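You operate a simulated robot arm through the tools that you are given. There is no shell and no other tool.

You run a simulated two-armed robot. Do the job below in one go: nothing can be reset, and whatever is moved stays where it is left.

Task
Blend the black tray's tea into the trough till no pale streak shows.
Fine: the tray on the side table; tip it in, put it back, shut the lid, then wind the crank.

It is judged by the outcome, as a careful person would: the job done as asked, and still so three seconds after it is handed in. It fails if anything else is knocked over, pushed out of place, dropped, spilled or broken. Lids that push on must go on centred and level and be pressed home; caps that screw on are set level and turned clockwise until they are tight.

Robot
Two 7-joint arms with two-finger parallel grippers on one trunk that stands fixed in place. Base frame: the origin is at the foot of the trunk, x ahead of it, y to its left, z up. Lengths are in m, angles in degrees, forces in N, time in s.
The left shoulder is at [0.07, 0.156, 1.255], the right one opposite. Payload 3.91 kg a hand.
The TCP of each hand is the grasp point between the finger pads, 0.03 m short of the fingertips. In the tool frame z runs along the fingers and y along their closing line. Largest opening 0.11 m; finger width 0.02, thickness 0.01; the body of the gripper, 0.048 by 0.112 m, starts 0.055 m behind the TCP.
Orientation is told as [roll, pitch, yaw] about the base's x, y, z axes, in that order, counted from this pose: with the fingers straight down and closing along the base's y, the tool's x points along the base's -x, its y along +y and its z along -z.

Tools
- The arms move only by the tool nudge_tool. It takes "left_motion", "right_motion" or both (then of equal length, played together; a hand with none holds still); each is a list of rows, each a list of 7 numbers: the shift along the tool's x, y, z in m, then the turn, a rotation vector about the tool's x, y, z in degrees, then the opening, from 0 (shut) to 1 (fully open). In form: [[dx, dy, dz, ax, ay, az, fingers], ...]. A call has 1 to 20 rows; each row is the pose to reach, as a shift and turn from the pose commanded when the call began, along the tool's axes at that moment. Rows are played at 5 a second. More than 0.05 m and 8.6 degrees between two rows, or a gripper value outside its range, and nothing of the call is played. Where a pose cannot be reached the arm comes as near as it can. A force on the tool above 40 N (or 10 N above the force at the start of the call, whichever is more), or a blocked arm, ends the call early, and 0.2 s more pass. The fingers move at their own pace (about 0.108 m/s each) and stop on an object; they squeeze with about 38 N. The grip force told is the motor's: it shows also when the fingers shut on nothing. Time passes only in rows, and 0.2 s behind the last, so rows that repeat a pose let the fingers close. The reply holds the time, the measured pose of the TCP, the force on the tool along the base axes, the opening and the grip force, in the units named above and with some noise, with the torque about the TCP (base axes, N m) and any sound that the robot's microphone picked up, and new pictures: "views" is both (left out), scene, wrist or none (wrist: the cameras of the hands that moved).
- Cameras (640 x 400 px; columns grow to the right, rows downward): "scene" is now at [0.1315, -0.0357, 1.5092]; the picture's right is [-0.41, -0.91, 0.00], its down [-0.33, 0.15, -0.93] and it looks along [0.85, -0.38, -0.37] (base axes); focal length 265 px, centre (320, 200). "left" rides on the left gripper at [0.073, -0.017, -0.103] in its tool frame; the picture's right is [0.23, 0.97, 0.00], its down [-0.76, 0.18, -0.62] and it looks along [-0.61, 0.14, 0.78] (tool axes); focal length 222 px, centre (320, 200). "right" rides on the right gripper at [0.072, 0.017, -0.103] in its tool frame; the picture's right is [-0.23, 0.97, 0.00], its down [-0.76, -0.18, -0.62] and it looks along [-0.61, -0.14, 0.78] (tool axes); focal length 222 px, centre (320, 200). There is no depth. A picture from a camera that has moved, and an enlarged one, comes with that camera's place and axes in the base frame and with its lens. The place of the scene camera against the robot may be out by one fixed shift of up to 0.012 m in any direction.
- move_column(by): slides the trunk up (or, below 0, down) by that many m; the arms and the scene camera ride with it, the base frame stays. It gives what a move gives, with no picture.
- turn_head(pan, tilt): turns the head with the scene camera to pan (to the left, within 86 degrees either way) and tilt (down, from -29 to 69), counted from straight ahead of the robot. It gives what a move gives, and a new picture of the scene camera.
- inspect(camera, box): a new picture of the part [left, top, right, bottom] of that camera's present view, enlarged. The clock stands still meanwhile.
- hand_in(): hands the job in; it is judged then, once.

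Nothing tells you positions but the pictures and the camera data. Unless the task says otherwise, let go and move clear before handing in.

The tools are called after "Emit:" as name(argument=value, ...) on one line, values as JSON. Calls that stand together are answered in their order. nudge_tool: Moves the arms, as the interface text tells. Its arguments: {"type":"object","properties":{"left_motion":{"type":"array","items":{"type":"array","items":{"type":"number"}}},"right_motion":{"type":"array","items":{"type":"array","items":{"type":"number"}}},"views":{"type":"string","enum":["both","scene","wrist","none"]}},"required":[]} The other tools are called the same way: move_column (by) slides the trunk up or down; turn_head (pan, tilt) turns the head that bears the scene camera; inspect (camera, box) takes an enlarged picture of a part of a camera's view; hand_in () hands the job in.

At the start:

```text
t: 0.0
left_tool_pos: [0.737, -0.05, 1.4853]
left_orientation: [0.0, 0.1, 0.1]
left_contact_force: [0.5, 0.6, 0.9]
left_torque: [0.02, 0.0, -0.01]
left_width: 0.1103
left_grasp_force: 0.1
right_tool_pos: [0.405, -0.4967, 1.4667]
right_orientation: [-0.1, 0.0, 0.1]
right_contact_force: [-0.8, -0.9, -0.1]
right_torque: [0.05, 0.01, -0.01]
right_width: 0.1099
right_grasp_force: 0.0
trunk travel left (down, up): [-0.7, 0.24]
head pan, tilt: [-24.1, 21.4]
```

scene: 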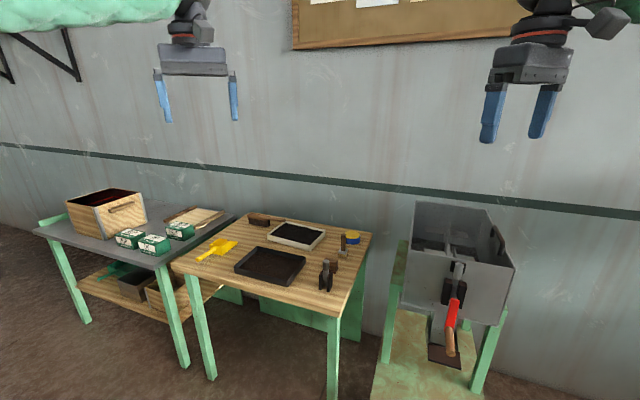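
right: 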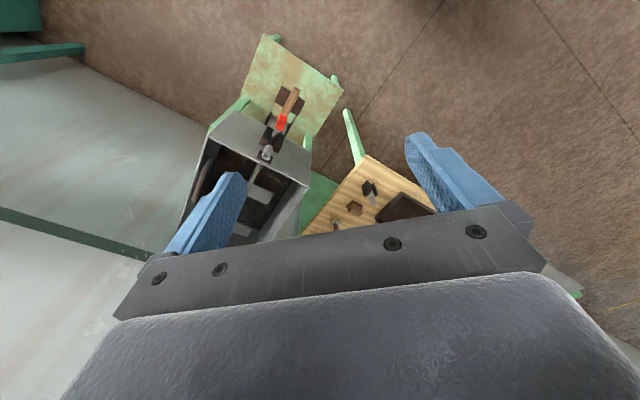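
left: 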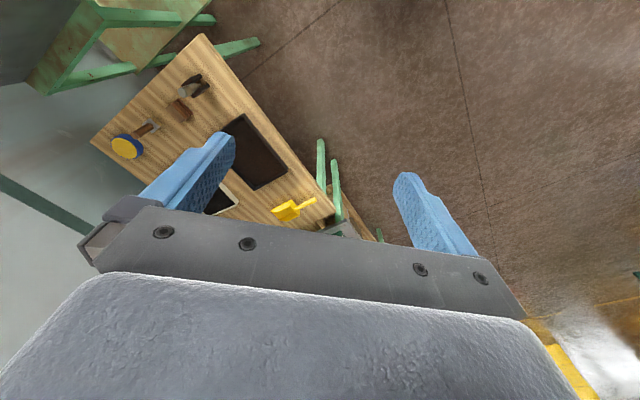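

I see a side table with a dark tray, a pale-framed tray and small items on it, and a grey trough with a crank to its right. I'll look closer before moving anything.

Emit:
inspect(camera="scene", box=[160, 190, 400, 340])

Emit:
inspect(camera="scene", box=[360, 180, 600, 390])

Emit:
inspect(camera="right", box=[160, 20, 460, 260])

Emit:
inspect(camera="left", box=[80, 20, 380, 250])

```text
2.67 times, centred on (280, 265) of scene
camera zoom: at [0.1315, -0.0357, 1.5092], right [-0.41, -0.91, 0.0], down [-0.33, 0.15, -0.93], along [0.85, -0.38, -0.37], focal length 706 px, centre (427, 27)
```

zoom: 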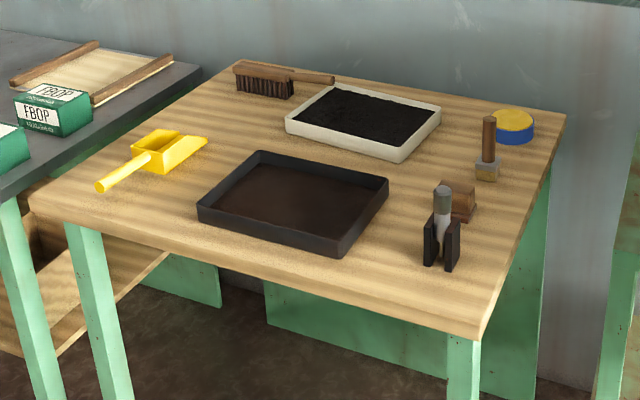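

```text
1.90 times, centred on (480, 285) of scene
camera zoom: at [0.1315, -0.0357, 1.5092], right [-0.41, -0.91, 0.0], down [-0.33, 0.15, -0.93], along [0.85, -0.38, -0.37], focal length 504 px, centre (15, 38)
```

zoom: 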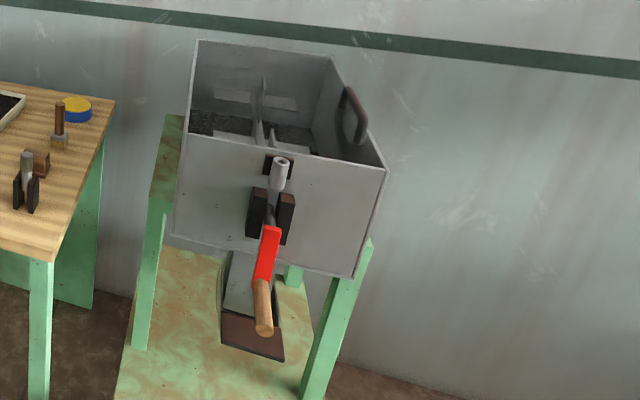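

```text
1.67 times, centred on (310, 140) of right
camera zoom: at [0.3326, -0.4795, 1.5707], right [0.23, 0.97, 0.0], down [0.76, -0.18, 0.62], along [0.61, -0.14, -0.78], focal length 370 px, centre (337, 300)
```

zoom: 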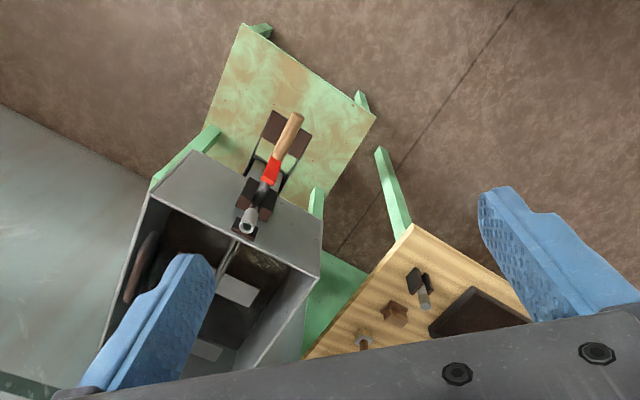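

```text
1.74 times, centred on (230, 135) of left
camera zoom: at [0.6626, -0.0673, 1.5882], right [-0.23, 0.97, 0.0], down [0.76, 0.18, 0.62], along [0.61, 0.14, -0.78], focal length 386 px, centre (476, 313)
```

zoom: 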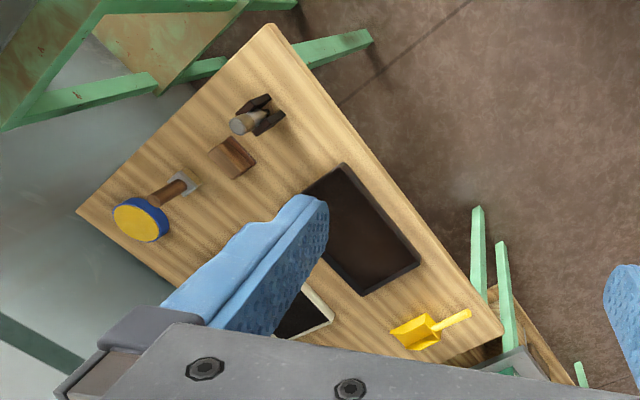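

The dark-framed tray holds something brown, the pale-framed tray holds something black, and the trough has a crank on its front. I'll turn the head for a better look at the trough, the lid and the rest of the area.

Emit:
turn_head(pan=-45, tilt=35)

Emit:
inspect(camera="scene", box=[220, 100, 460, 300])

```text
t: 0.8
left_tool_pos: [0.7369, -0.0499, 1.4854]
left_orientation: [0.0, 0.0, 0.1]
left_contact_force: [-0.6, 0.5, -0.1]
left_torque: [-0.03, 0.03, 0.01]
left_width: 0.11
left_grasp_force: 0.0
right_tool_pos: [0.4049, -0.4957, 1.466]
right_orientation: [0.0, 0.1, 0.1]
right_contact_force: [0.6, 0.8, 0.2]
right_torque: [-0.01, -0.03, 0.0]
right_width: 0.1101
right_grasp_force: 0.1
trunk travel left (down, up): [-0.7, 0.24]
head pan, tilt: [-45.0, 35.0]
camera scene: at [0.109, -0.0601, 1.4877], right [-0.71, -0.71, 0.0], down [-0.41, 0.41, -0.82], along [0.58, -0.58, -0.57], focal length 265 px, centre (320, 200)
```

scene: 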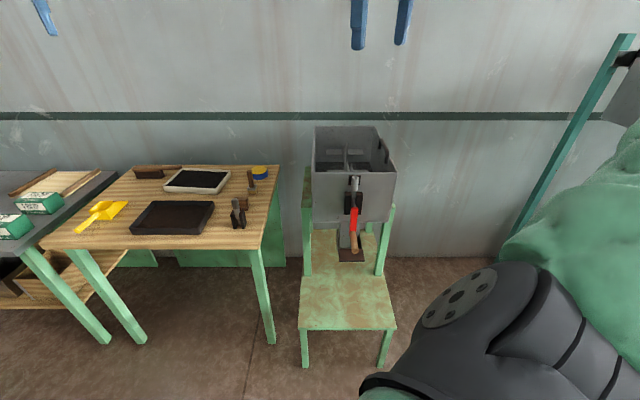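

```text
2.00 times, centred on (340, 200) of scene
camera zoom: at [0.109, -0.0601, 1.4877], right [-0.71, -0.71, 0.0], down [-0.41, 0.41, -0.82], along [0.58, -0.58, -0.57], focal length 530 px, centre (280, 200)
```

zoom: 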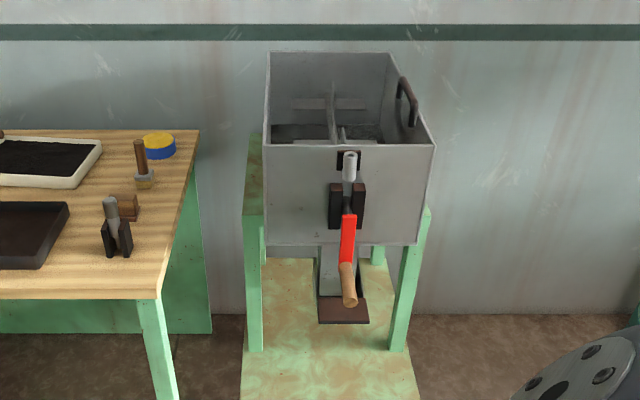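

The trough is an open box with its near-left top corner around (0.67, -0.59, 1.06), and I can't make out its lid yet. I'll move the right wrist camera to the trough's right side to find it.

Emit:
nudge_tool(right_motion=[[0.02, -0.04, 0, 0, 0, 0, 1], [0.04, -0.08, 0, 0, 0, 0, 1], [0.06, -0.12, 0, 0, 0, 0, 1], [0.08, -0.16, 0, 0, 0, 0, 1], [0.1, -0.2, 0, 0, 0, 0, 1], [0.12, -0.24, 0, 0, 0, 0, 1], [0.14, -0.28, 0, 0, 0, 0, 1], [0.15, -0.32, 0, 0, 0, 0, 1]], views="both")

```text
t: 2.6
left_tool_pos: [0.7359, -0.0498, 1.4853]
left_orientation: [0.0, 0.0, 0.1]
left_contact_force: [0.1, 0.0, 0.2]
left_torque: [0.03, 0.01, 0.0]
left_width: 0.1102
left_grasp_force: 0.1
right_tool_pos: [0.2552, -0.8166, 1.4652]
right_orientation: [0.1, 0.0, 0.0]
right_contact_force: [0.0, -0.7, -0.3]
right_torque: [0.0, 0.06, 0.0]
right_width: 0.1099
right_grasp_force: 0.1
trunk travel left (down, up): [-0.7, 0.24]
head pan, tilt: [-45.0, 35.0]
camera scene: at [0.109, -0.0613, 1.4875], right [-0.71, -0.71, 0.0], down [-0.41, 0.41, -0.82], along [0.58, -0.58, -0.57], focal length 265 px, centre (320, 200)
camera right: at [0.1827, -0.8003, 1.5703], right [0.23, 0.97, 0.0], down [0.76, -0.18, 0.62], along [0.61, -0.14, -0.78], focal length 222 px, centre (320, 200)
```

scene: 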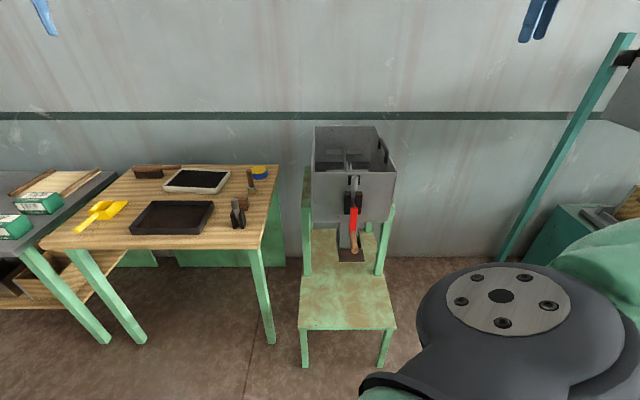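
right: 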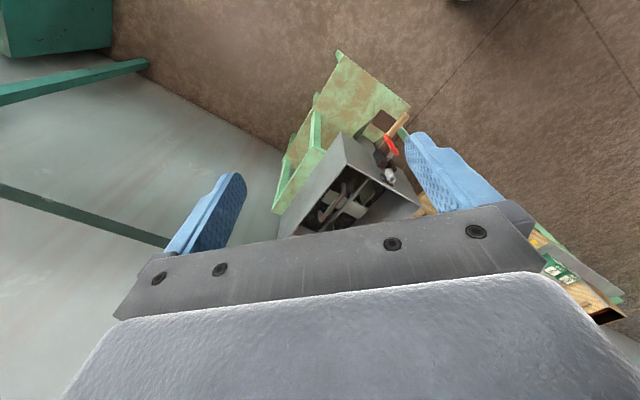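

Emit:
inspect(camera="right", box=[240, 40, 440, 250])

Emit:
inspect(camera="scene", box=[290, 110, 420, 280])

Emit:
inspect(camera="scene", box=[120, 150, 290, 260])

```text
1.90 times, centred on (340, 145) of right
camera zoom: at [0.1827, -0.8003, 1.5703], right [0.23, 0.97, 0.0], down [0.76, -0.18, 0.62], along [0.61, -0.14, -0.78], focal length 423 px, centre (282, 305)
```

zoom: 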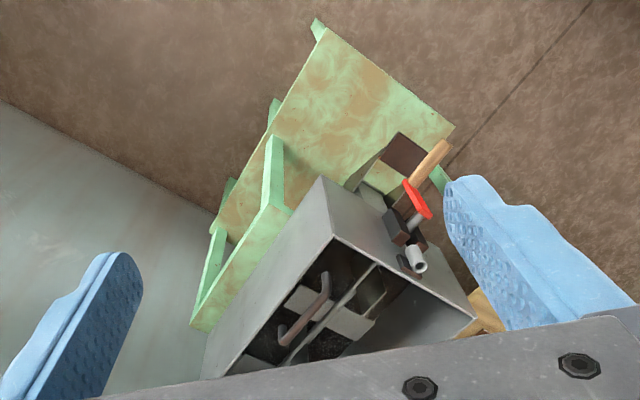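

```text
2.35 times, centred on (355, 195) of scene
camera zoom: at [0.109, -0.0613, 1.4875], right [-0.71, -0.71, 0.0], down [-0.41, 0.41, -0.82], along [0.58, -0.58, -0.57], focal length 623 px, centre (238, 212)
```

zoom: 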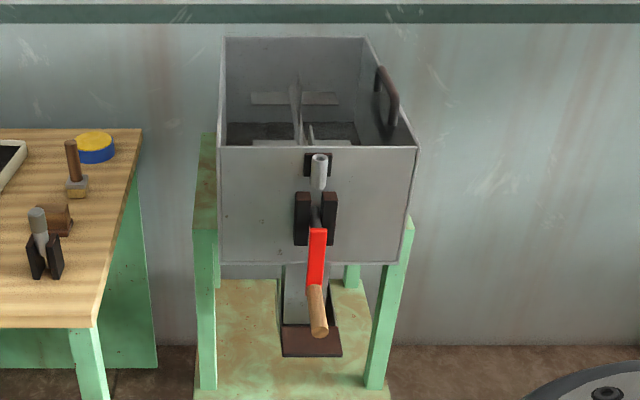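

```text
3.64 times, centred on (205, 205) of scene
camera zoom: at [0.109, -0.0613, 1.4875], right [-0.71, -0.71, 0.0], down [-0.41, 0.41, -0.82], along [0.58, -0.58, -0.57], focal length 963 px, centre (738, 182)
```

zoom: 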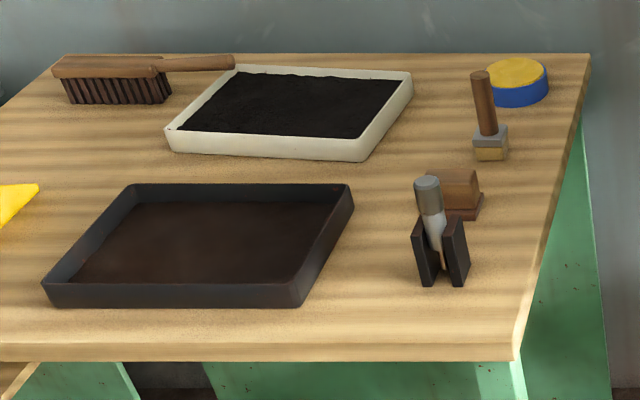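

The trough is open, with a handle rising just above its right wall near (0.57, -0.86, 1.09), and I still can't place the lid. I'll look around the whole room so I don't mistake which table or tray is meant.

Emit:
turn_head(pan=0, tilt=35)

Emit:
turn_head(pan=50, tilt=30)

Emit:
turn_head(pan=-80, tilt=30)

Emit:
turn_head(pan=-45, tilt=30)

```text
t: 3.8
left_tool_pos: [0.7365, -0.0499, 1.4852]
left_orientation: [0.0, 0.0, 0.1]
left_contact_force: [-0.2, 0.0, 0.3]
left_torque: [-0.03, -0.01, -0.03]
left_width: 0.1101
left_grasp_force: 0.1
right_tool_pos: [0.2555, -0.8154, 1.4674]
right_orientation: [0.0, 0.0, 0.1]
right_contact_force: [0.3, -0.9, 1.0]
right_torque: [0.01, -0.03, -0.01]
right_width: 0.11
right_grasp_force: 0.0
trunk travel left (down, up): [-0.7, 0.24]
head pan, tilt: [0.0, 35.0]
camera scene: at [0.1346, 0.0018, 1.4876], right [0.0, -1.0, 0.0], down [-0.57, 0.0, -0.82], along [0.82, 0.0, -0.57], focal length 265 px, centre (320, 200)
```

scene: 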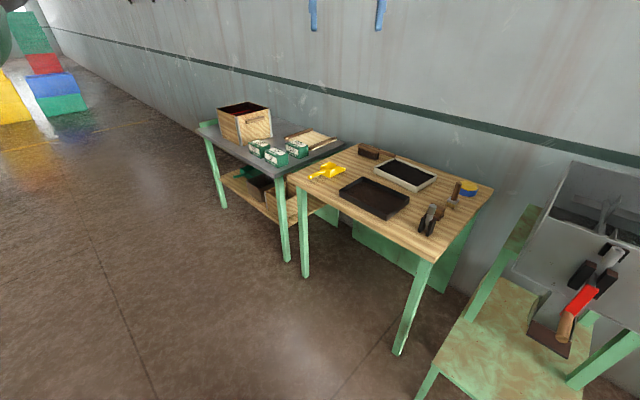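

```text
t: 4.9
left_tool_pos: [0.7353, -0.0491, 1.4859]
left_orientation: [0.0, -0.1, 0.1]
left_contact_force: [-0.1, 0.2, -0.2]
left_torque: [0.02, -0.01, 0.0]
left_width: 0.1101
left_grasp_force: 0.1
right_tool_pos: [0.2563, -0.8151, 1.4662]
right_orientation: [-0.1, 0.0, 0.1]
right_contact_force: [0.7, 0.1, -0.1]
right_torque: [-0.01, 0.01, -0.02]
right_width: 0.1102
right_grasp_force: 0.1
trunk travel left (down, up): [-0.7, 0.24]
head pan, tilt: [50.0, 30.0]
camera scene: at [0.1047, 0.0713, 1.4954], right [0.77, -0.64, 0.0], down [-0.32, -0.38, -0.87], along [0.56, 0.66, -0.5], focal length 265 px, centre (320, 200)
```

scene: 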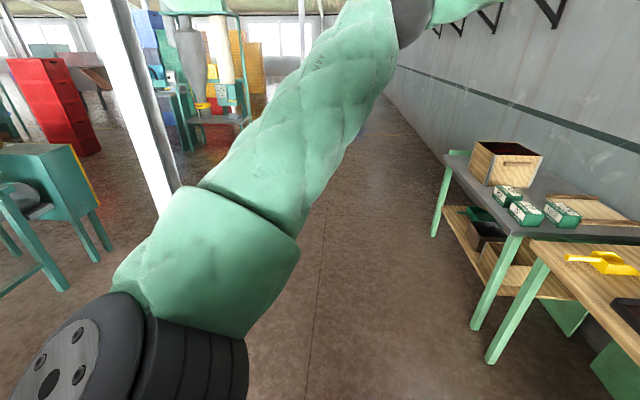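

```text
t: 7.0
left_tool_pos: [0.7358, -0.0495, 1.4851]
left_orientation: [0.0, 0.0, 0.2]
left_contact_force: [0.3, -0.1, -1.4]
left_torque: [0.0, -0.01, -0.02]
left_width: 0.1102
left_grasp_force: 0.0
right_tool_pos: [0.2552, -0.816, 1.4662]
right_orientation: [0.0, 0.0, 0.1]
right_contact_force: [-0.5, -0.2, -0.4]
right_torque: [0.01, 0.0, -0.01]
right_width: 0.1097
right_grasp_force: 0.1
trunk travel left (down, up): [-0.7, 0.24]
head pan, tilt: [-80.0, 30.0]
camera scene: at [0.0623, -0.087, 1.4954], right [-0.98, -0.17, 0.0], down [-0.09, 0.49, -0.87], along [0.15, -0.85, -0.5], focal length 265 px, centre (320, 200)
```

scene: 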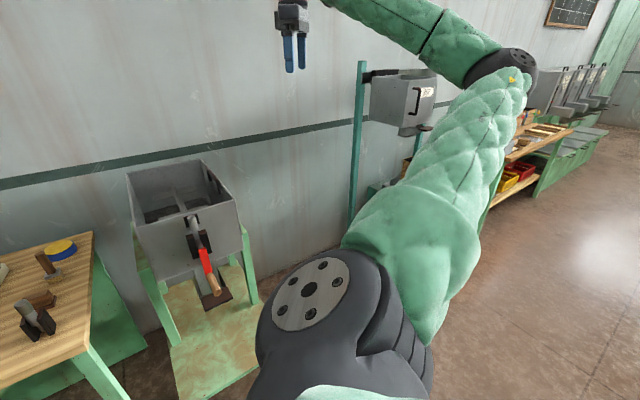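

```text
t: 8.1
left_tool_pos: [0.7347, -0.0503, 1.4859]
left_orientation: [0.0, 0.0, 0.1]
left_contact_force: [1.1, 0.4, 0.5]
left_torque: [-0.02, 0.01, -0.01]
left_width: 0.1101
left_grasp_force: 0.1
right_tool_pos: [0.2543, -0.8164, 1.468]
right_orientation: [-0.1, 0.0, 0.1]
right_contact_force: [0.0, 0.3, -0.6]
right_torque: [0.02, 0.04, -0.03]
right_width: 0.1102
right_grasp_force: 0.1
trunk travel left (down, up): [-0.7, 0.24]
head pan, tilt: [-45.0, 30.0]
camera scene: at [0.1104, -0.062, 1.4954], right [-0.71, -0.71, 0.0], down [-0.35, 0.35, -0.87], along [0.61, -0.61, -0.5], focal length 265 px, centre (320, 200)
```

scene: 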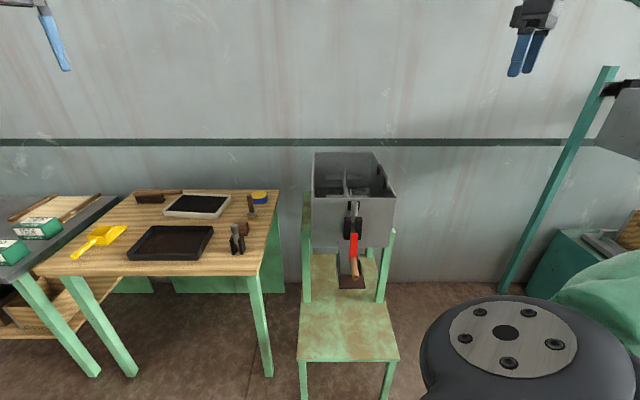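

Further right there are other grey machines that may show the same kind of lid. I'll look closely at the trough and at those.

Emit:
turn_head(pan=-75, tilt=30)

Emit:
inspect(camera="scene", box=[100, 140, 300, 320])

Emit:
inspect(camera="scene", box=[360, 30, 640, 230])

```text
t: 9.0
left_tool_pos: [0.7355, -0.0497, 1.4852]
left_orientation: [0.1, 0.0, 0.0]
left_contact_force: [-1.3, -0.1, -0.1]
left_torque: [-0.04, 0.01, -0.02]
left_width: 0.1099
left_grasp_force: 0.1
right_tool_pos: [0.2535, -0.8161, 1.4675]
right_orientation: [0.0, 0.0, 0.1]
right_contact_force: [1.2, -1.2, 0.1]
right_torque: [-0.01, 0.02, -0.01]
right_width: 0.1099
right_grasp_force: 0.1
trunk travel left (down, up): [-0.7, 0.24]
head pan, tilt: [-75.0, 30.0]
camera scene: at [0.07, -0.0853, 1.4954], right [-0.97, -0.26, 0.0], down [-0.13, 0.48, -0.87], along [0.23, -0.84, -0.5], focal length 265 px, centre (320, 200)
```

scene: 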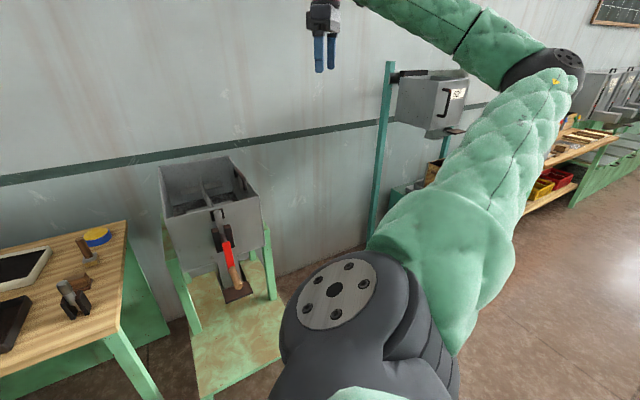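

```text
2.22 times, centred on (200, 230) of scene
camera zoom: at [0.07, -0.0853, 1.4954], right [-0.97, -0.26, 0.0], down [-0.13, 0.48, -0.87], along [0.23, -0.84, -0.5], focal length 589 px, centre (587, 133)
```

zoom: 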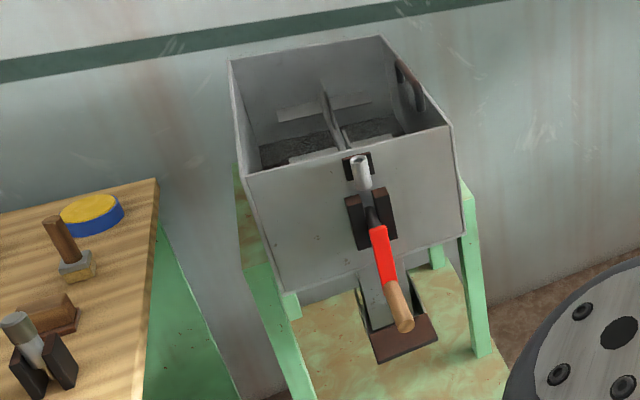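

```text
2.00 times, centred on (500, 130) of scene
camera zoom: at [0.07, -0.0853, 1.4954], right [-0.97, -0.26, 0.0], down [-0.13, 0.48, -0.87], along [0.23, -0.84, -0.5], focal length 530 px, centre (-40, 340)
```

zoom: 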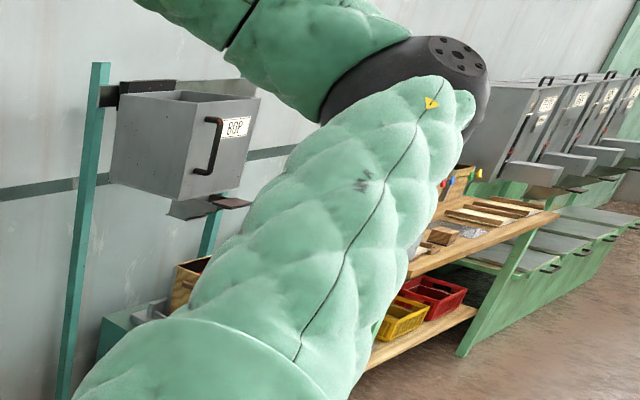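

The handle sits along the trough's right wall, near the top edge. I'll bring the right wrist camera in above it for a closer look while staying well clear.

Emit:
nudge_tool(right_motion=[[-0.033, 0, 0.025, 0, 0, 0, 1], [-0.066, 0, 0.05, 0, 0, 0, 1], [-0.1, 0, 0.075, 0, 0, 0, 1], [-0.133, 0, 0.1, 0, 0, 0, 1], [-0.166, 0, 0.125, 0, 0, 0, 1], [-0.2, 0, 0.15, 0, 0, 0, 1]], views="both")

Emit:
inspect(camera="right", box=[160, 0, 460, 240])

```text
t: 10.4
left_tool_pos: [0.7374, -0.0506, 1.4846]
left_orientation: [0.0, 0.0, 0.0]
left_contact_force: [-0.3, -0.7, -0.6]
left_torque: [0.04, 0.01, -0.02]
left_width: 0.1098
left_grasp_force: 0.0
right_tool_pos: [0.4573, -0.8172, 1.3135]
right_orientation: [0.0, 0.2, -0.1]
right_contact_force: [0.6, -0.1, 0.7]
right_torque: [0.01, 0.01, 0.02]
right_width: 0.1099
right_grasp_force: 0.2
trunk travel left (down, up): [-0.7, 0.24]
head pan, tilt: [-75.0, 30.0]
camera scene: at [0.0719, -0.0862, 1.4953], right [-0.97, -0.26, 0.0], down [-0.13, 0.48, -0.87], along [0.22, -0.84, -0.5], focal length 265 px, centre (320, 200)
camera right: at [0.3841, -0.8002, 1.4183], right [0.23, 0.97, 0.0], down [0.76, -0.18, 0.62], along [0.61, -0.14, -0.78], focal length 222 px, centre (320, 200)
```

scene: 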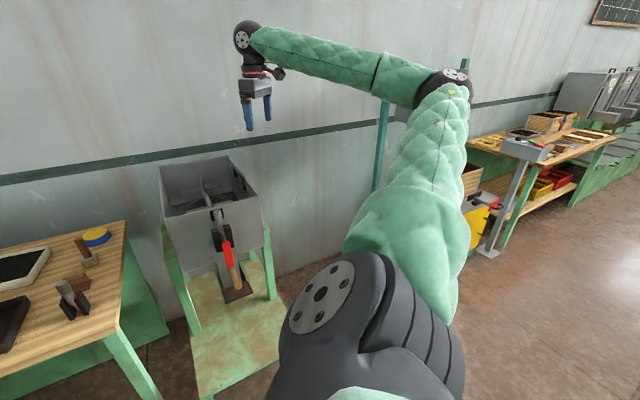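
right: 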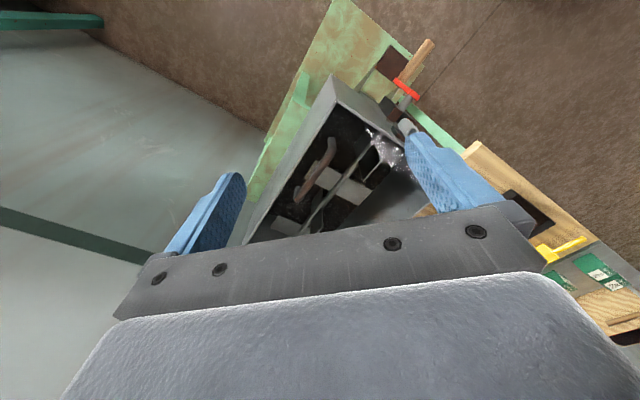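

```text
1.67 times, centred on (310, 120) of right
camera zoom: at [0.3841, -0.8002, 1.4183], right [0.23, 0.97, 0.0], down [0.76, -0.18, 0.62], along [0.61, -0.14, -0.78], focal length 370 px, centre (337, 333)
```

zoom: 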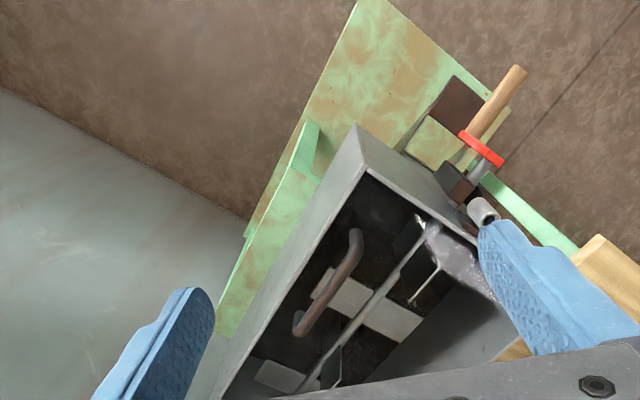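

Emit:
inspect(camera="right", box=[250, 80, 410, 240])

Emit:
inspect(camera="scene", box=[150, 145, 280, 235])

```text
2.50 times, centred on (330, 160) of right
camera zoom: at [0.3841, -0.8002, 1.4183], right [0.23, 0.97, 0.0], down [0.76, -0.18, 0.62], along [0.61, -0.14, -0.78], focal length 555 px, centre (295, 300)
```

zoom: 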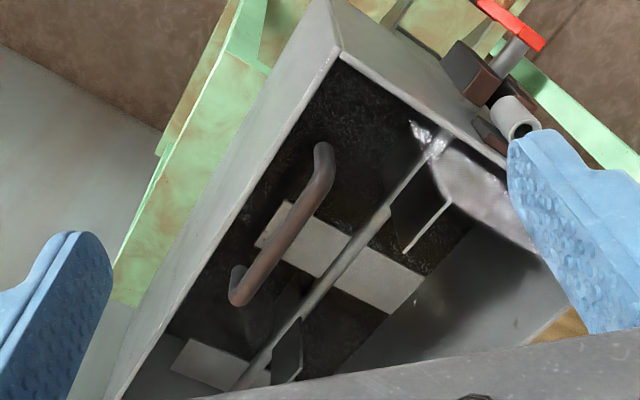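

```text
4.44 times, centred on (215, 190) of scene
camera zoom: at [0.0719, -0.0862, 1.4953], right [-0.97, -0.26, 0.0], down [-0.13, 0.48, -0.87], along [0.22, -0.84, -0.5], focal length 1177 px, centre (787, 244)
```

zoom: 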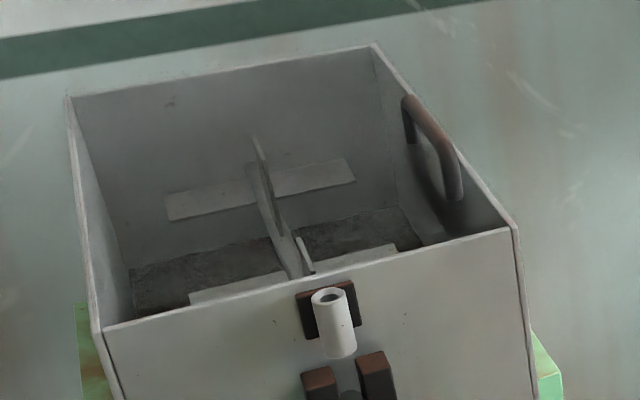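

The handle is about 2 cm inside the right wall and about 3 cm above the rim, and I can't yet see what it's fixed to. I'll raise the trunk so the head camera sees further into the trough.

Emit:
move_column(by=0.23)

Emit:
turn_head(pan=-52, tilt=38)

Emit:
inspect(camera="scene", box=[230, 100, 390, 220])

Emit:
inspect(camera="right", box=[200, 40, 480, 240])

```text
t: 12.8
left_tool_pos: [0.7352, -0.0504, 1.7155]
left_orientation: [0.0, 0.0, 0.2]
left_contact_force: [0.0, -0.1, 0.3]
left_torque: [-0.01, 0.03, 0.0]
left_width: 0.1099
left_grasp_force: 0.0
right_tool_pos: [0.4554, -0.8158, 1.5459]
right_orientation: [-0.1, -0.1, 0.1]
right_contact_force: [-0.1, 0.1, 0.4]
right_torque: [-0.02, -0.05, -0.01]
right_width: 0.1099
right_grasp_force: 0.0
trunk travel left (down, up): [-0.93, 0.01]
head pan, tilt: [-75.0, 30.0]
```

```text
t: 13.7
left_tool_pos: [0.737, -0.0509, 1.716]
left_orientation: [0.0, 0.0, 0.2]
left_contact_force: [0.1, 0.6, -0.5]
left_torque: [0.01, 0.03, 0.01]
left_width: 0.1099
left_grasp_force: 0.0
right_tool_pos: [0.4549, -0.8162, 1.5448]
right_orientation: [0.1, 0.1, 0.0]
right_contact_force: [-0.5, 0.2, -0.4]
right_torque: [-0.02, 0.04, 0.0]
right_width: 0.11
right_grasp_force: 0.0
trunk travel left (down, up): [-0.93, 0.01]
head pan, tilt: [-52.0, 38.0]
camera scene: at [0.0998, -0.0661, 1.7131], right [-0.79, -0.62, 0.0], down [-0.38, 0.49, -0.79], along [0.48, -0.62, -0.62], focal length 265 px, centre (320, 200)
```

scene: 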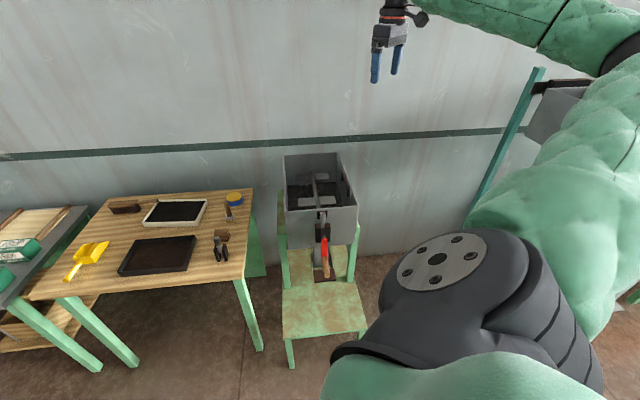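

```text
3.33 times, centred on (310, 160) of scene
camera zoom: at [0.0998, -0.0661, 1.7131], right [-0.79, -0.62, 0.0], down [-0.38, 0.49, -0.79], along [0.48, -0.62, -0.62], focal length 883 px, centre (353, 333)
```

zoom: 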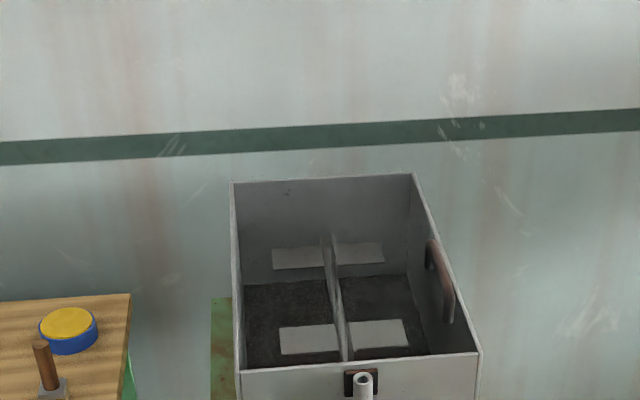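

```text
2.00 times, centred on (340, 140) of right
camera zoom: at [0.3829, -0.7991, 1.6494], right [0.23, 0.97, 0.0], down [0.76, -0.18, 0.62], along [0.61, -0.14, -0.78], focal length 444 px, centre (280, 320)
```

zoom: 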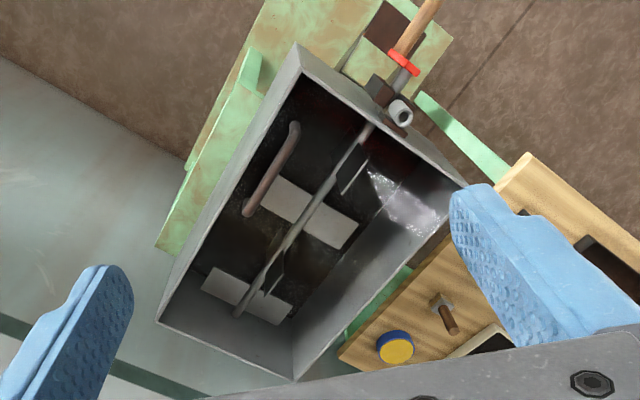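

The trough is a 0.285 × 0.46 m box with its rim at z ≈ 1.06. There are glints above it, so the lid could be a clear sheet carrying that handle. I'll look at the handle with the right wrist camera at a shallower angle.

Emit:
nudge_tool(right_motion=[[0.008, 0.02, 0.03, 0, 0, 7.5, 1], [0.016, 0.04, 0.06, 0, 0, 15, 1], [0.024, 0.06, 0.09, 0, 0, 22.5, 1], [0.032, 0.08, 0.12, 0, 0, 30, 1], [0.04, 0.1, 0.15, 0, 0, 37.5, 1], [0.05, 0.13, 0.18, 0, 0, 45, 1]], views="wrist")

Emit:
inspect(camera="right", box=[160, 0, 480, 240])

```text
t: 15.1
left_tool_pos: [0.7366, -0.0492, 1.7154]
left_orientation: [0.0, -0.1, 0.1]
left_contact_force: [1.2, 0.5, 0.0]
left_torque: [-0.04, -0.01, 0.03]
left_width: 0.1097
left_grasp_force: 0.1
right_tool_pos: [0.4046, -0.6848, 1.3638]
right_orientation: [0.0, 0.1, -44.9]
right_contact_force: [0.1, -0.4, -0.2]
right_torque: [-0.03, -0.01, 0.0]
right_width: 0.1101
right_grasp_force: 0.0
trunk travel left (down, up): [-0.93, 0.01]
head pan, tilt: [-52.0, 38.0]
camera right: at [0.3664, -0.6224, 1.4676], right [0.85, 0.53, 0.0], down [0.41, -0.66, 0.62], along [0.33, -0.53, -0.78], focal length 222 px, centre (320, 200)
```

right: 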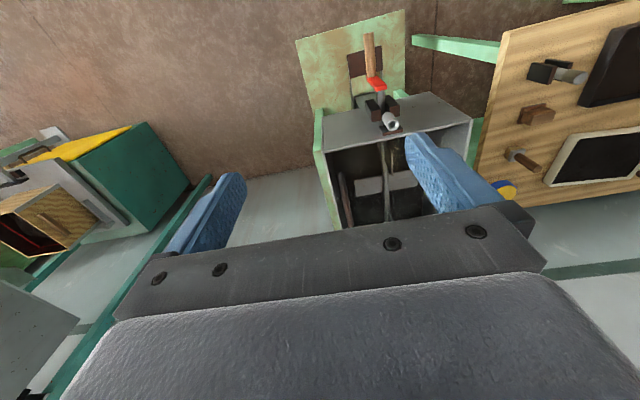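

```text
1.67 times, centred on (320, 120) of right
camera zoom: at [0.3664, -0.6224, 1.4676], right [0.85, 0.53, 0.0], down [0.41, -0.66, 0.62], along [0.33, -0.53, -0.78], focal length 370 px, centre (320, 333)
```

zoom: 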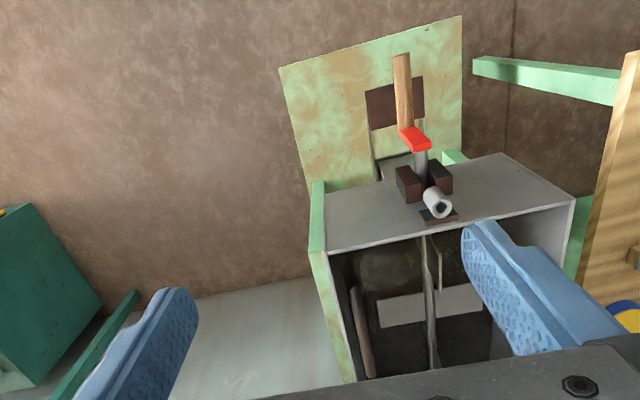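

Emit:
nudge_tool(right_motion=[[-0.005, 0, 0.02, 0, -7.5, 0, 1], [-0.01, 0, 0.04, 0, -15, 0, 1], [-0.015, 0, 0.06, 0, -22.5, 0, 1], [-0.02, 0, 0.08, 0, -30, 0, 1], [-0.025, 0, 0.1, 0, -37.5, 0, 1], [-0.03, 0, 0.12, 0, -45, 0, 1], [-0.035, 0, 0.14, 0, -52.5, 0, 1], [-0.04, 0, 0.16, 0, -60, 0, 1]], views="both")

Emit:
inspect(camera="right", box=[160, 0, 480, 240])

```text
t: 16.9
left_tool_pos: [0.7361, -0.0525, 1.714]
left_orientation: [0.0, 0.1, 0.1]
left_contact_force: [0.0, -0.5, 0.3]
left_torque: [-0.01, 0.0, -0.04]
left_width: 0.11
left_grasp_force: 0.0
right_tool_pos: [0.4331, -0.7141, 1.2032]
right_orientation: [0.1, -59.9, -45.1]
right_contact_force: [-0.3, -0.4, 0.5]
right_torque: [0.02, -0.01, 0.04]
right_width: 0.1102
right_grasp_force: 0.1
trunk travel left (down, up): [-0.93, 0.01]
head pan, tilt: [-52.0, 38.0]
camera scene: at [0.1007, -0.0671, 1.713], right [-0.79, -0.62, 0.0], down [-0.38, 0.49, -0.79], along [0.48, -0.62, -0.62], focal length 265 px, centre (320, 200)
camera right: at [0.3565, -0.6135, 1.193], right [0.77, 0.61, 0.2], down [-0.24, -0.01, 0.97], along [0.59, -0.79, 0.13], focal length 222 px, centre (320, 200)
```

scene: 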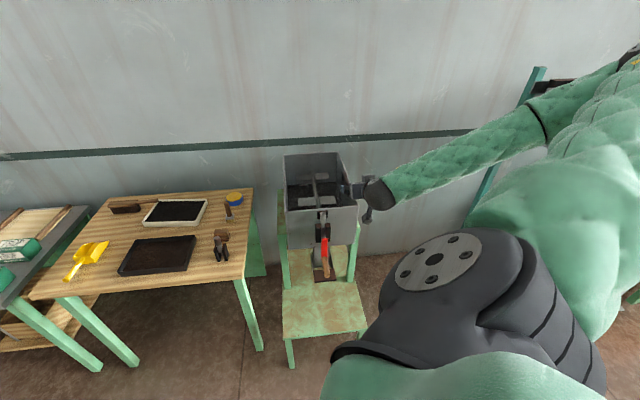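
right: 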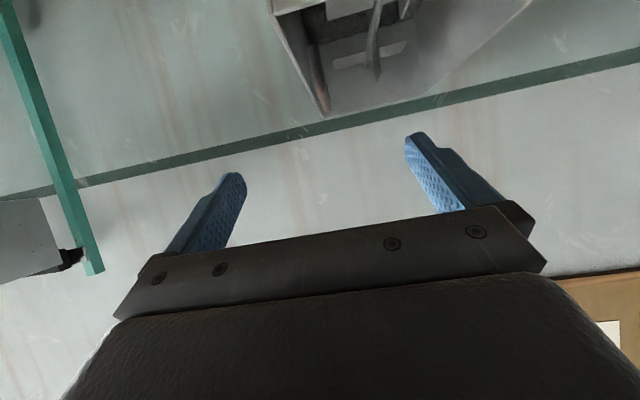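

```text
1.67 times, centred on (320, 120) of right
camera zoom: at [0.3565, -0.6135, 1.193], right [0.77, 0.61, 0.2], down [-0.24, -0.01, 0.97], along [0.59, -0.79, 0.13], focal length 370 px, centre (320, 333)
```

zoom: 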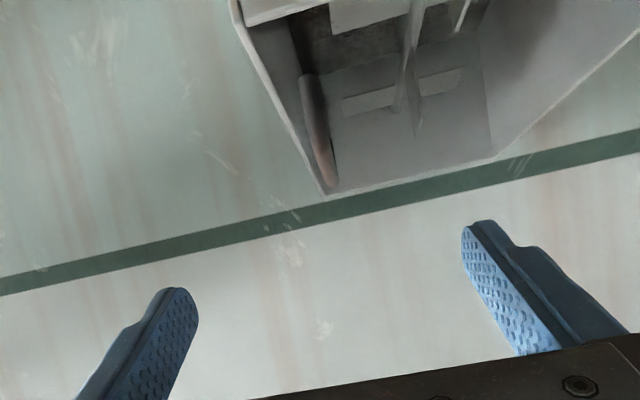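

Emit:
nudge_tool(right_motion=[[0.0, 0, 0.0, 0, 6, 0, 1], [0.0, 0, 0.0, 0, 12, 0, 1], [0.0, 0, 0, 0, 18, 0, 1], [0, 0, 0, 0, 24, 0, 1]], views="wrist")

Emit:
inspect(camera="right", box=[220, 20, 420, 200])

```text
t: 17.9
left_tool_pos: [0.736, -0.0497, 1.7151]
left_orientation: [0.0, 0.0, 0.2]
left_contact_force: [-0.4, 0.3, 0.6]
left_torque: [0.02, 0.0, 0.01]
left_width: 0.11
left_grasp_force: 0.0
right_tool_pos: [0.4329, -0.7137, 1.206]
right_orientation: [0.0, -35.9, -45.0]
right_contact_force: [-0.5, -0.6, -0.5]
right_torque: [-0.01, -0.03, -0.01]
right_width: 0.1102
right_grasp_force: 0.0
trunk travel left (down, up): [-0.93, 0.01]
head pan, tilt: [-52.0, 38.0]
camera right: at [0.3611, -0.6169, 1.2475], right [0.82, 0.56, 0.13], down [0.05, -0.3, 0.95], along [0.57, -0.77, -0.28], focal length 222 px, centre (320, 200)
```

right: 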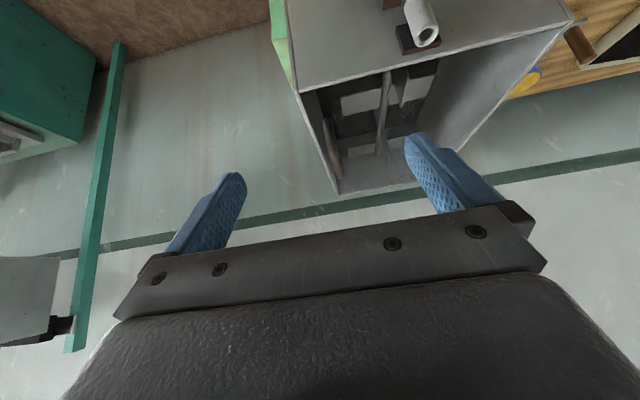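

```text
2.22 times, centred on (320, 110) of right
camera zoom: at [0.3611, -0.6169, 1.2475], right [0.82, 0.56, 0.13], down [0.05, -0.3, 0.95], along [0.57, -0.77, -0.28], focal length 494 px, centre (320, 400)
```

zoom: 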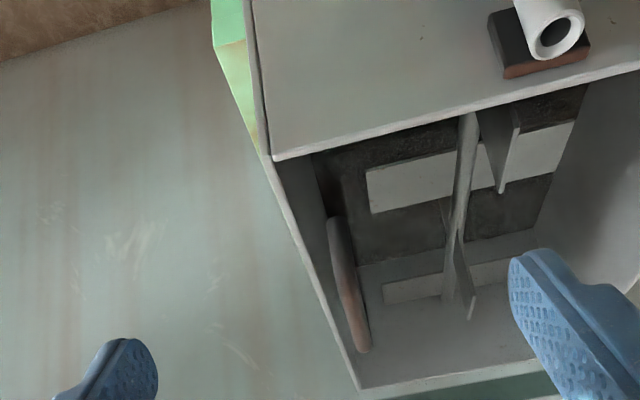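

Emit:
inspect(camera="right", box=[295, 80, 375, 200])

Emit:
inspect(camera="scene", box=[275, 145, 385, 245])

```text
3.33 times, centred on (335, 140) of right
camera zoom: at [0.3611, -0.6169, 1.2475], right [0.82, 0.56, 0.13], down [0.05, -0.3, 0.95], along [0.57, -0.77, -0.28], focal length 740 px, centre (270, 400)
```

zoom: 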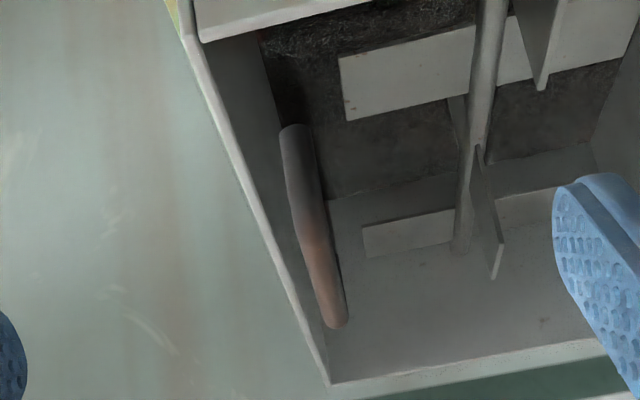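

```text
4.00 times, centred on (330, 195) of scene
camera zoom: at [0.1, -0.0654, 1.713], right [-0.79, -0.62, 0.0], down [-0.38, 0.48, -0.79], along [0.48, -0.62, -0.62], focal length 1060 px, centre (280, 220)
```

zoom: 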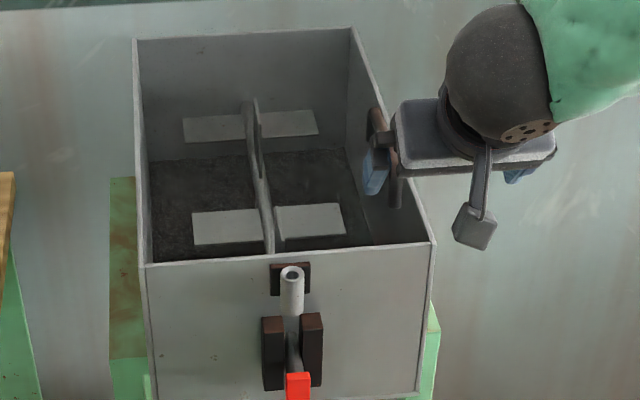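

I can't settle how the handle is mounted from this side. I'll swing the right hand, keeping it high, to the trough's left side and look across at the right wall.

Emit:
nudge_tool(right_motion=[[-0.022, 0.02, -0.03, 4.41, 0, 6.07, 1], [-0.044, 0.05, -0.045, 8.82, 0, 12.14, 1], [-0.06, 0.085, -0.05, 13.23, 0, 18.21, 1], [-0.075, 0.12, -0.05, 17.64, 0, 24.28, 1], [-0.085, 0.155, -0.05, 22.05, 0, 30.35, 1], [-0.095, 0.19, -0.045, 26.46, 0, 36.42, 1], [-0.105, 0.225, -0.04, 30.87, 0, 42.49, 1], [-0.115, 0.26, -0.035, 35.28, 0, 48.56, 1], [-0.12, 0.29, -0.03, 39.69, 0, 54.63, 1], [-0.123, 0.319, -0.022, 44.1, 0, 60.7, 1]], views="both")

Emit:
inspect(camera="right", box=[180, 0, 460, 220])

```text
t: 20.3
left_tool_pos: [0.733, -0.0466, 1.7157]
left_orientation: [-0.1, -0.1, 0.1]
left_contact_force: [-0.2, 0.3, 0.0]
left_torque: [-0.02, -0.01, -0.01]
left_width: 0.11
left_grasp_force: 0.0
right_tool_pos: [0.6938, -0.5475, 1.2266]
right_orientation: [-7.1, -39.0, -115.7]
right_contact_force: [0.9, 0.2, 0.8]
right_torque: [0.05, 0.02, -0.03]
right_width: 0.1099
right_grasp_force: 0.1
trunk travel left (down, up): [-0.93, 0.01]
head pan, tilt: [-52.0, 38.0]
stopped in row 10 (right hand): the arm was blocked; the commanded pose is now the measured one
camera scene: at [0.0974, -0.0636, 1.7132], right [-0.79, -0.62, 0.0], down [-0.38, 0.48, -0.79], along [0.49, -0.62, -0.61], focal length 265 px, centre (320, 200)
camera right: at [0.7724, -0.4529, 1.2596], right [0.76, -0.65, 0.05], down [-0.17, -0.13, 0.98], along [-0.63, -0.75, -0.21], focal length 222 px, centre (320, 200)
```

scene: 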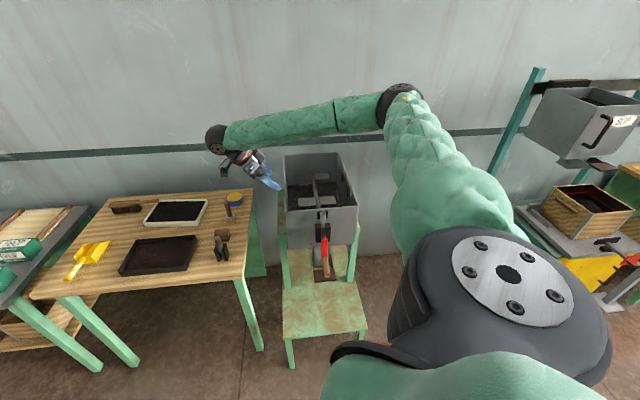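
right: 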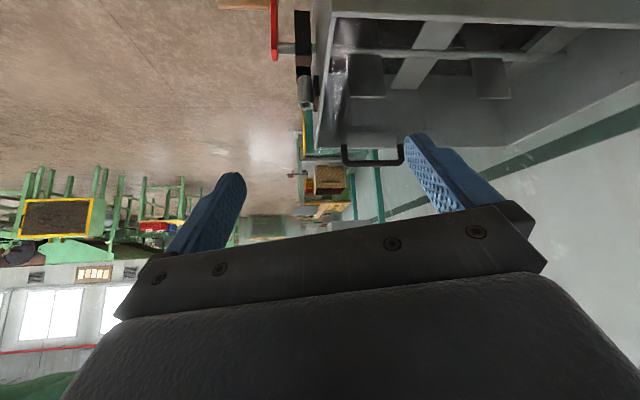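

```text
1.82 times, centred on (320, 110) of right
camera zoom: at [0.7724, -0.4529, 1.2596], right [0.76, -0.65, 0.05], down [-0.17, -0.13, 0.98], along [-0.63, -0.75, -0.21], focal length 404 px, centre (320, 364)
```

zoom: 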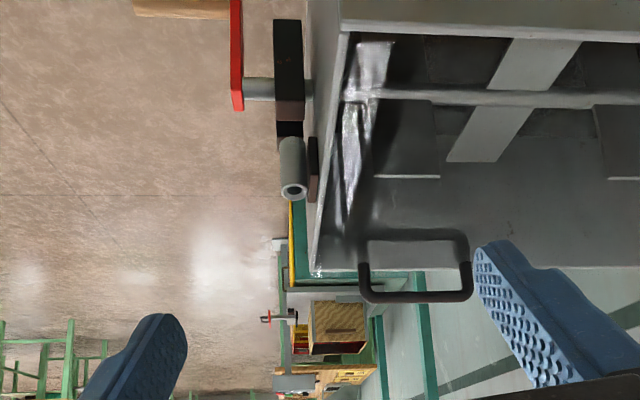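

Emit:
inspect(camera="right", box=[300, 80, 420, 180])

Emit:
inspect(camera="right", box=[300, 0, 600, 150])

Emit:
inspect(camera="scene", box=[195, 120, 375, 260])

```text
4.00 times, centred on (360, 130) of right
camera zoom: at [0.7724, -0.4529, 1.2596], right [0.76, -0.65, 0.05], down [-0.17, -0.13, 0.98], along [-0.63, -0.75, -0.21], focal length 888 px, centre (160, 480)
```

zoom: 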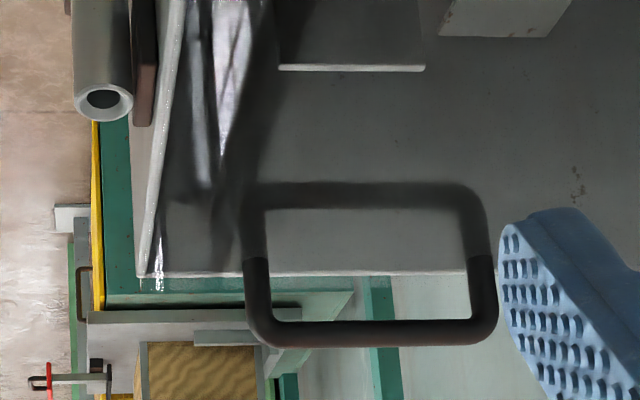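

```text
2.13 times, centred on (450, 75) of right
camera zoom: at [0.7724, -0.4529, 1.2596], right [0.76, -0.65, 0.05], down [-0.17, -0.13, 0.98], along [-0.63, -0.75, -0.21], focal length 474 px, centre (43, 467)
```

zoom: 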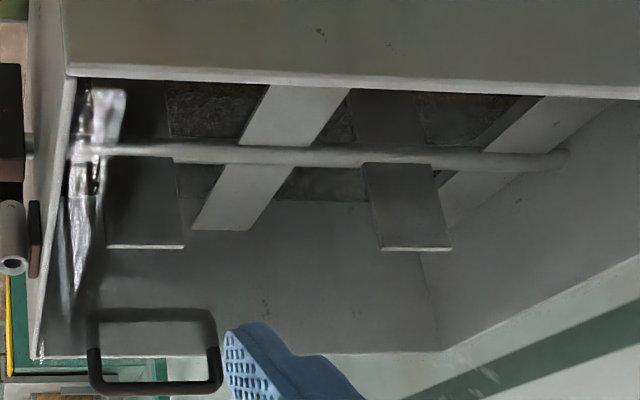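

```text
2.86 times, centred on (285, 190) of scene
camera zoom: at [0.0974, -0.0636, 1.7132], right [-0.79, -0.62, 0.0], down [-0.38, 0.48, -0.79], along [0.49, -0.62, -0.61], focal length 757 px, centre (420, 229)
```

zoom: 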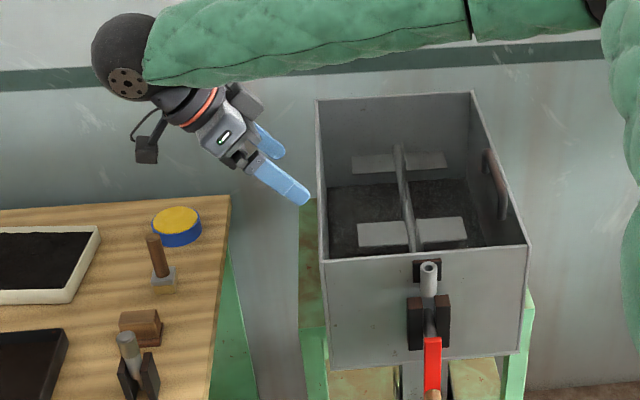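

A clear lid really is there: the handle's mirror image shows in a see-through plate at rim level. I need to find that plate's edges, so I'll bring the camera back to the front and view it almost along the rim.

Emit:
nudge_tool(right_motion=[[-0.04, -0.02, -0.01, -4.45, -0.68, -5.45, 1], [-0.068, -0.039, -0.004, -8.9, -1.36, -10.9, 1], [-0.087, -0.056, 0.013, -13.35, -2.04, -16.35, 1], [-0.105, -0.073, 0.03, -17.8, -2.72, -21.8, 1], [-0.124, -0.09, 0.048, -22.25, -3.4, -27.25, 1], [-0.142, -0.106, 0.065, -26.7, -4.08, -32.7, 1], [-0.161, -0.123, 0.082, -31.15, -4.76, -38.15, 1], [-0.179, -0.14, 0.1, -35.6, -5.44, -43.6, 1], [-0.19, -0.157, 0.13, -40.05, -6.12, -49.05, 1], [-0.185, -0.169, 0.172, -44.5, -6.8, -54.5, 1]], views="wrist")

```text
t: 22.5
left_tool_pos: [0.7364, -0.0495, 1.7144]
left_orientation: [0.0, 0.0, 0.1]
left_contact_force: [0.1, 0.3, -0.3]
left_torque: [-0.02, 0.04, 0.03]
left_width: 0.1102
left_grasp_force: 0.1
right_tool_pos: [0.4218, -0.6819, 1.2249]
right_orientation: [-7.0, -39.0, -44.9]
right_contact_force: [-0.2, 0.5, 0.0]
right_torque: [-0.05, -0.03, -0.02]
right_width: 0.1099
right_grasp_force: 0.1
trunk travel left (down, up): [-0.93, 0.01]
head pan, tilt: [-52.0, 38.0]
camera right: at [0.3581, -0.5765, 1.2583], right [0.86, 0.51, 0.05], down [0.06, -0.2, 0.98], along [0.51, -0.84, -0.21], focal length 222 px, centre (320, 200)
```

right: 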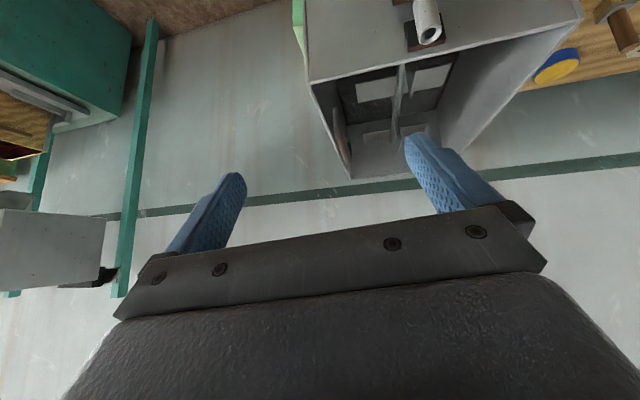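

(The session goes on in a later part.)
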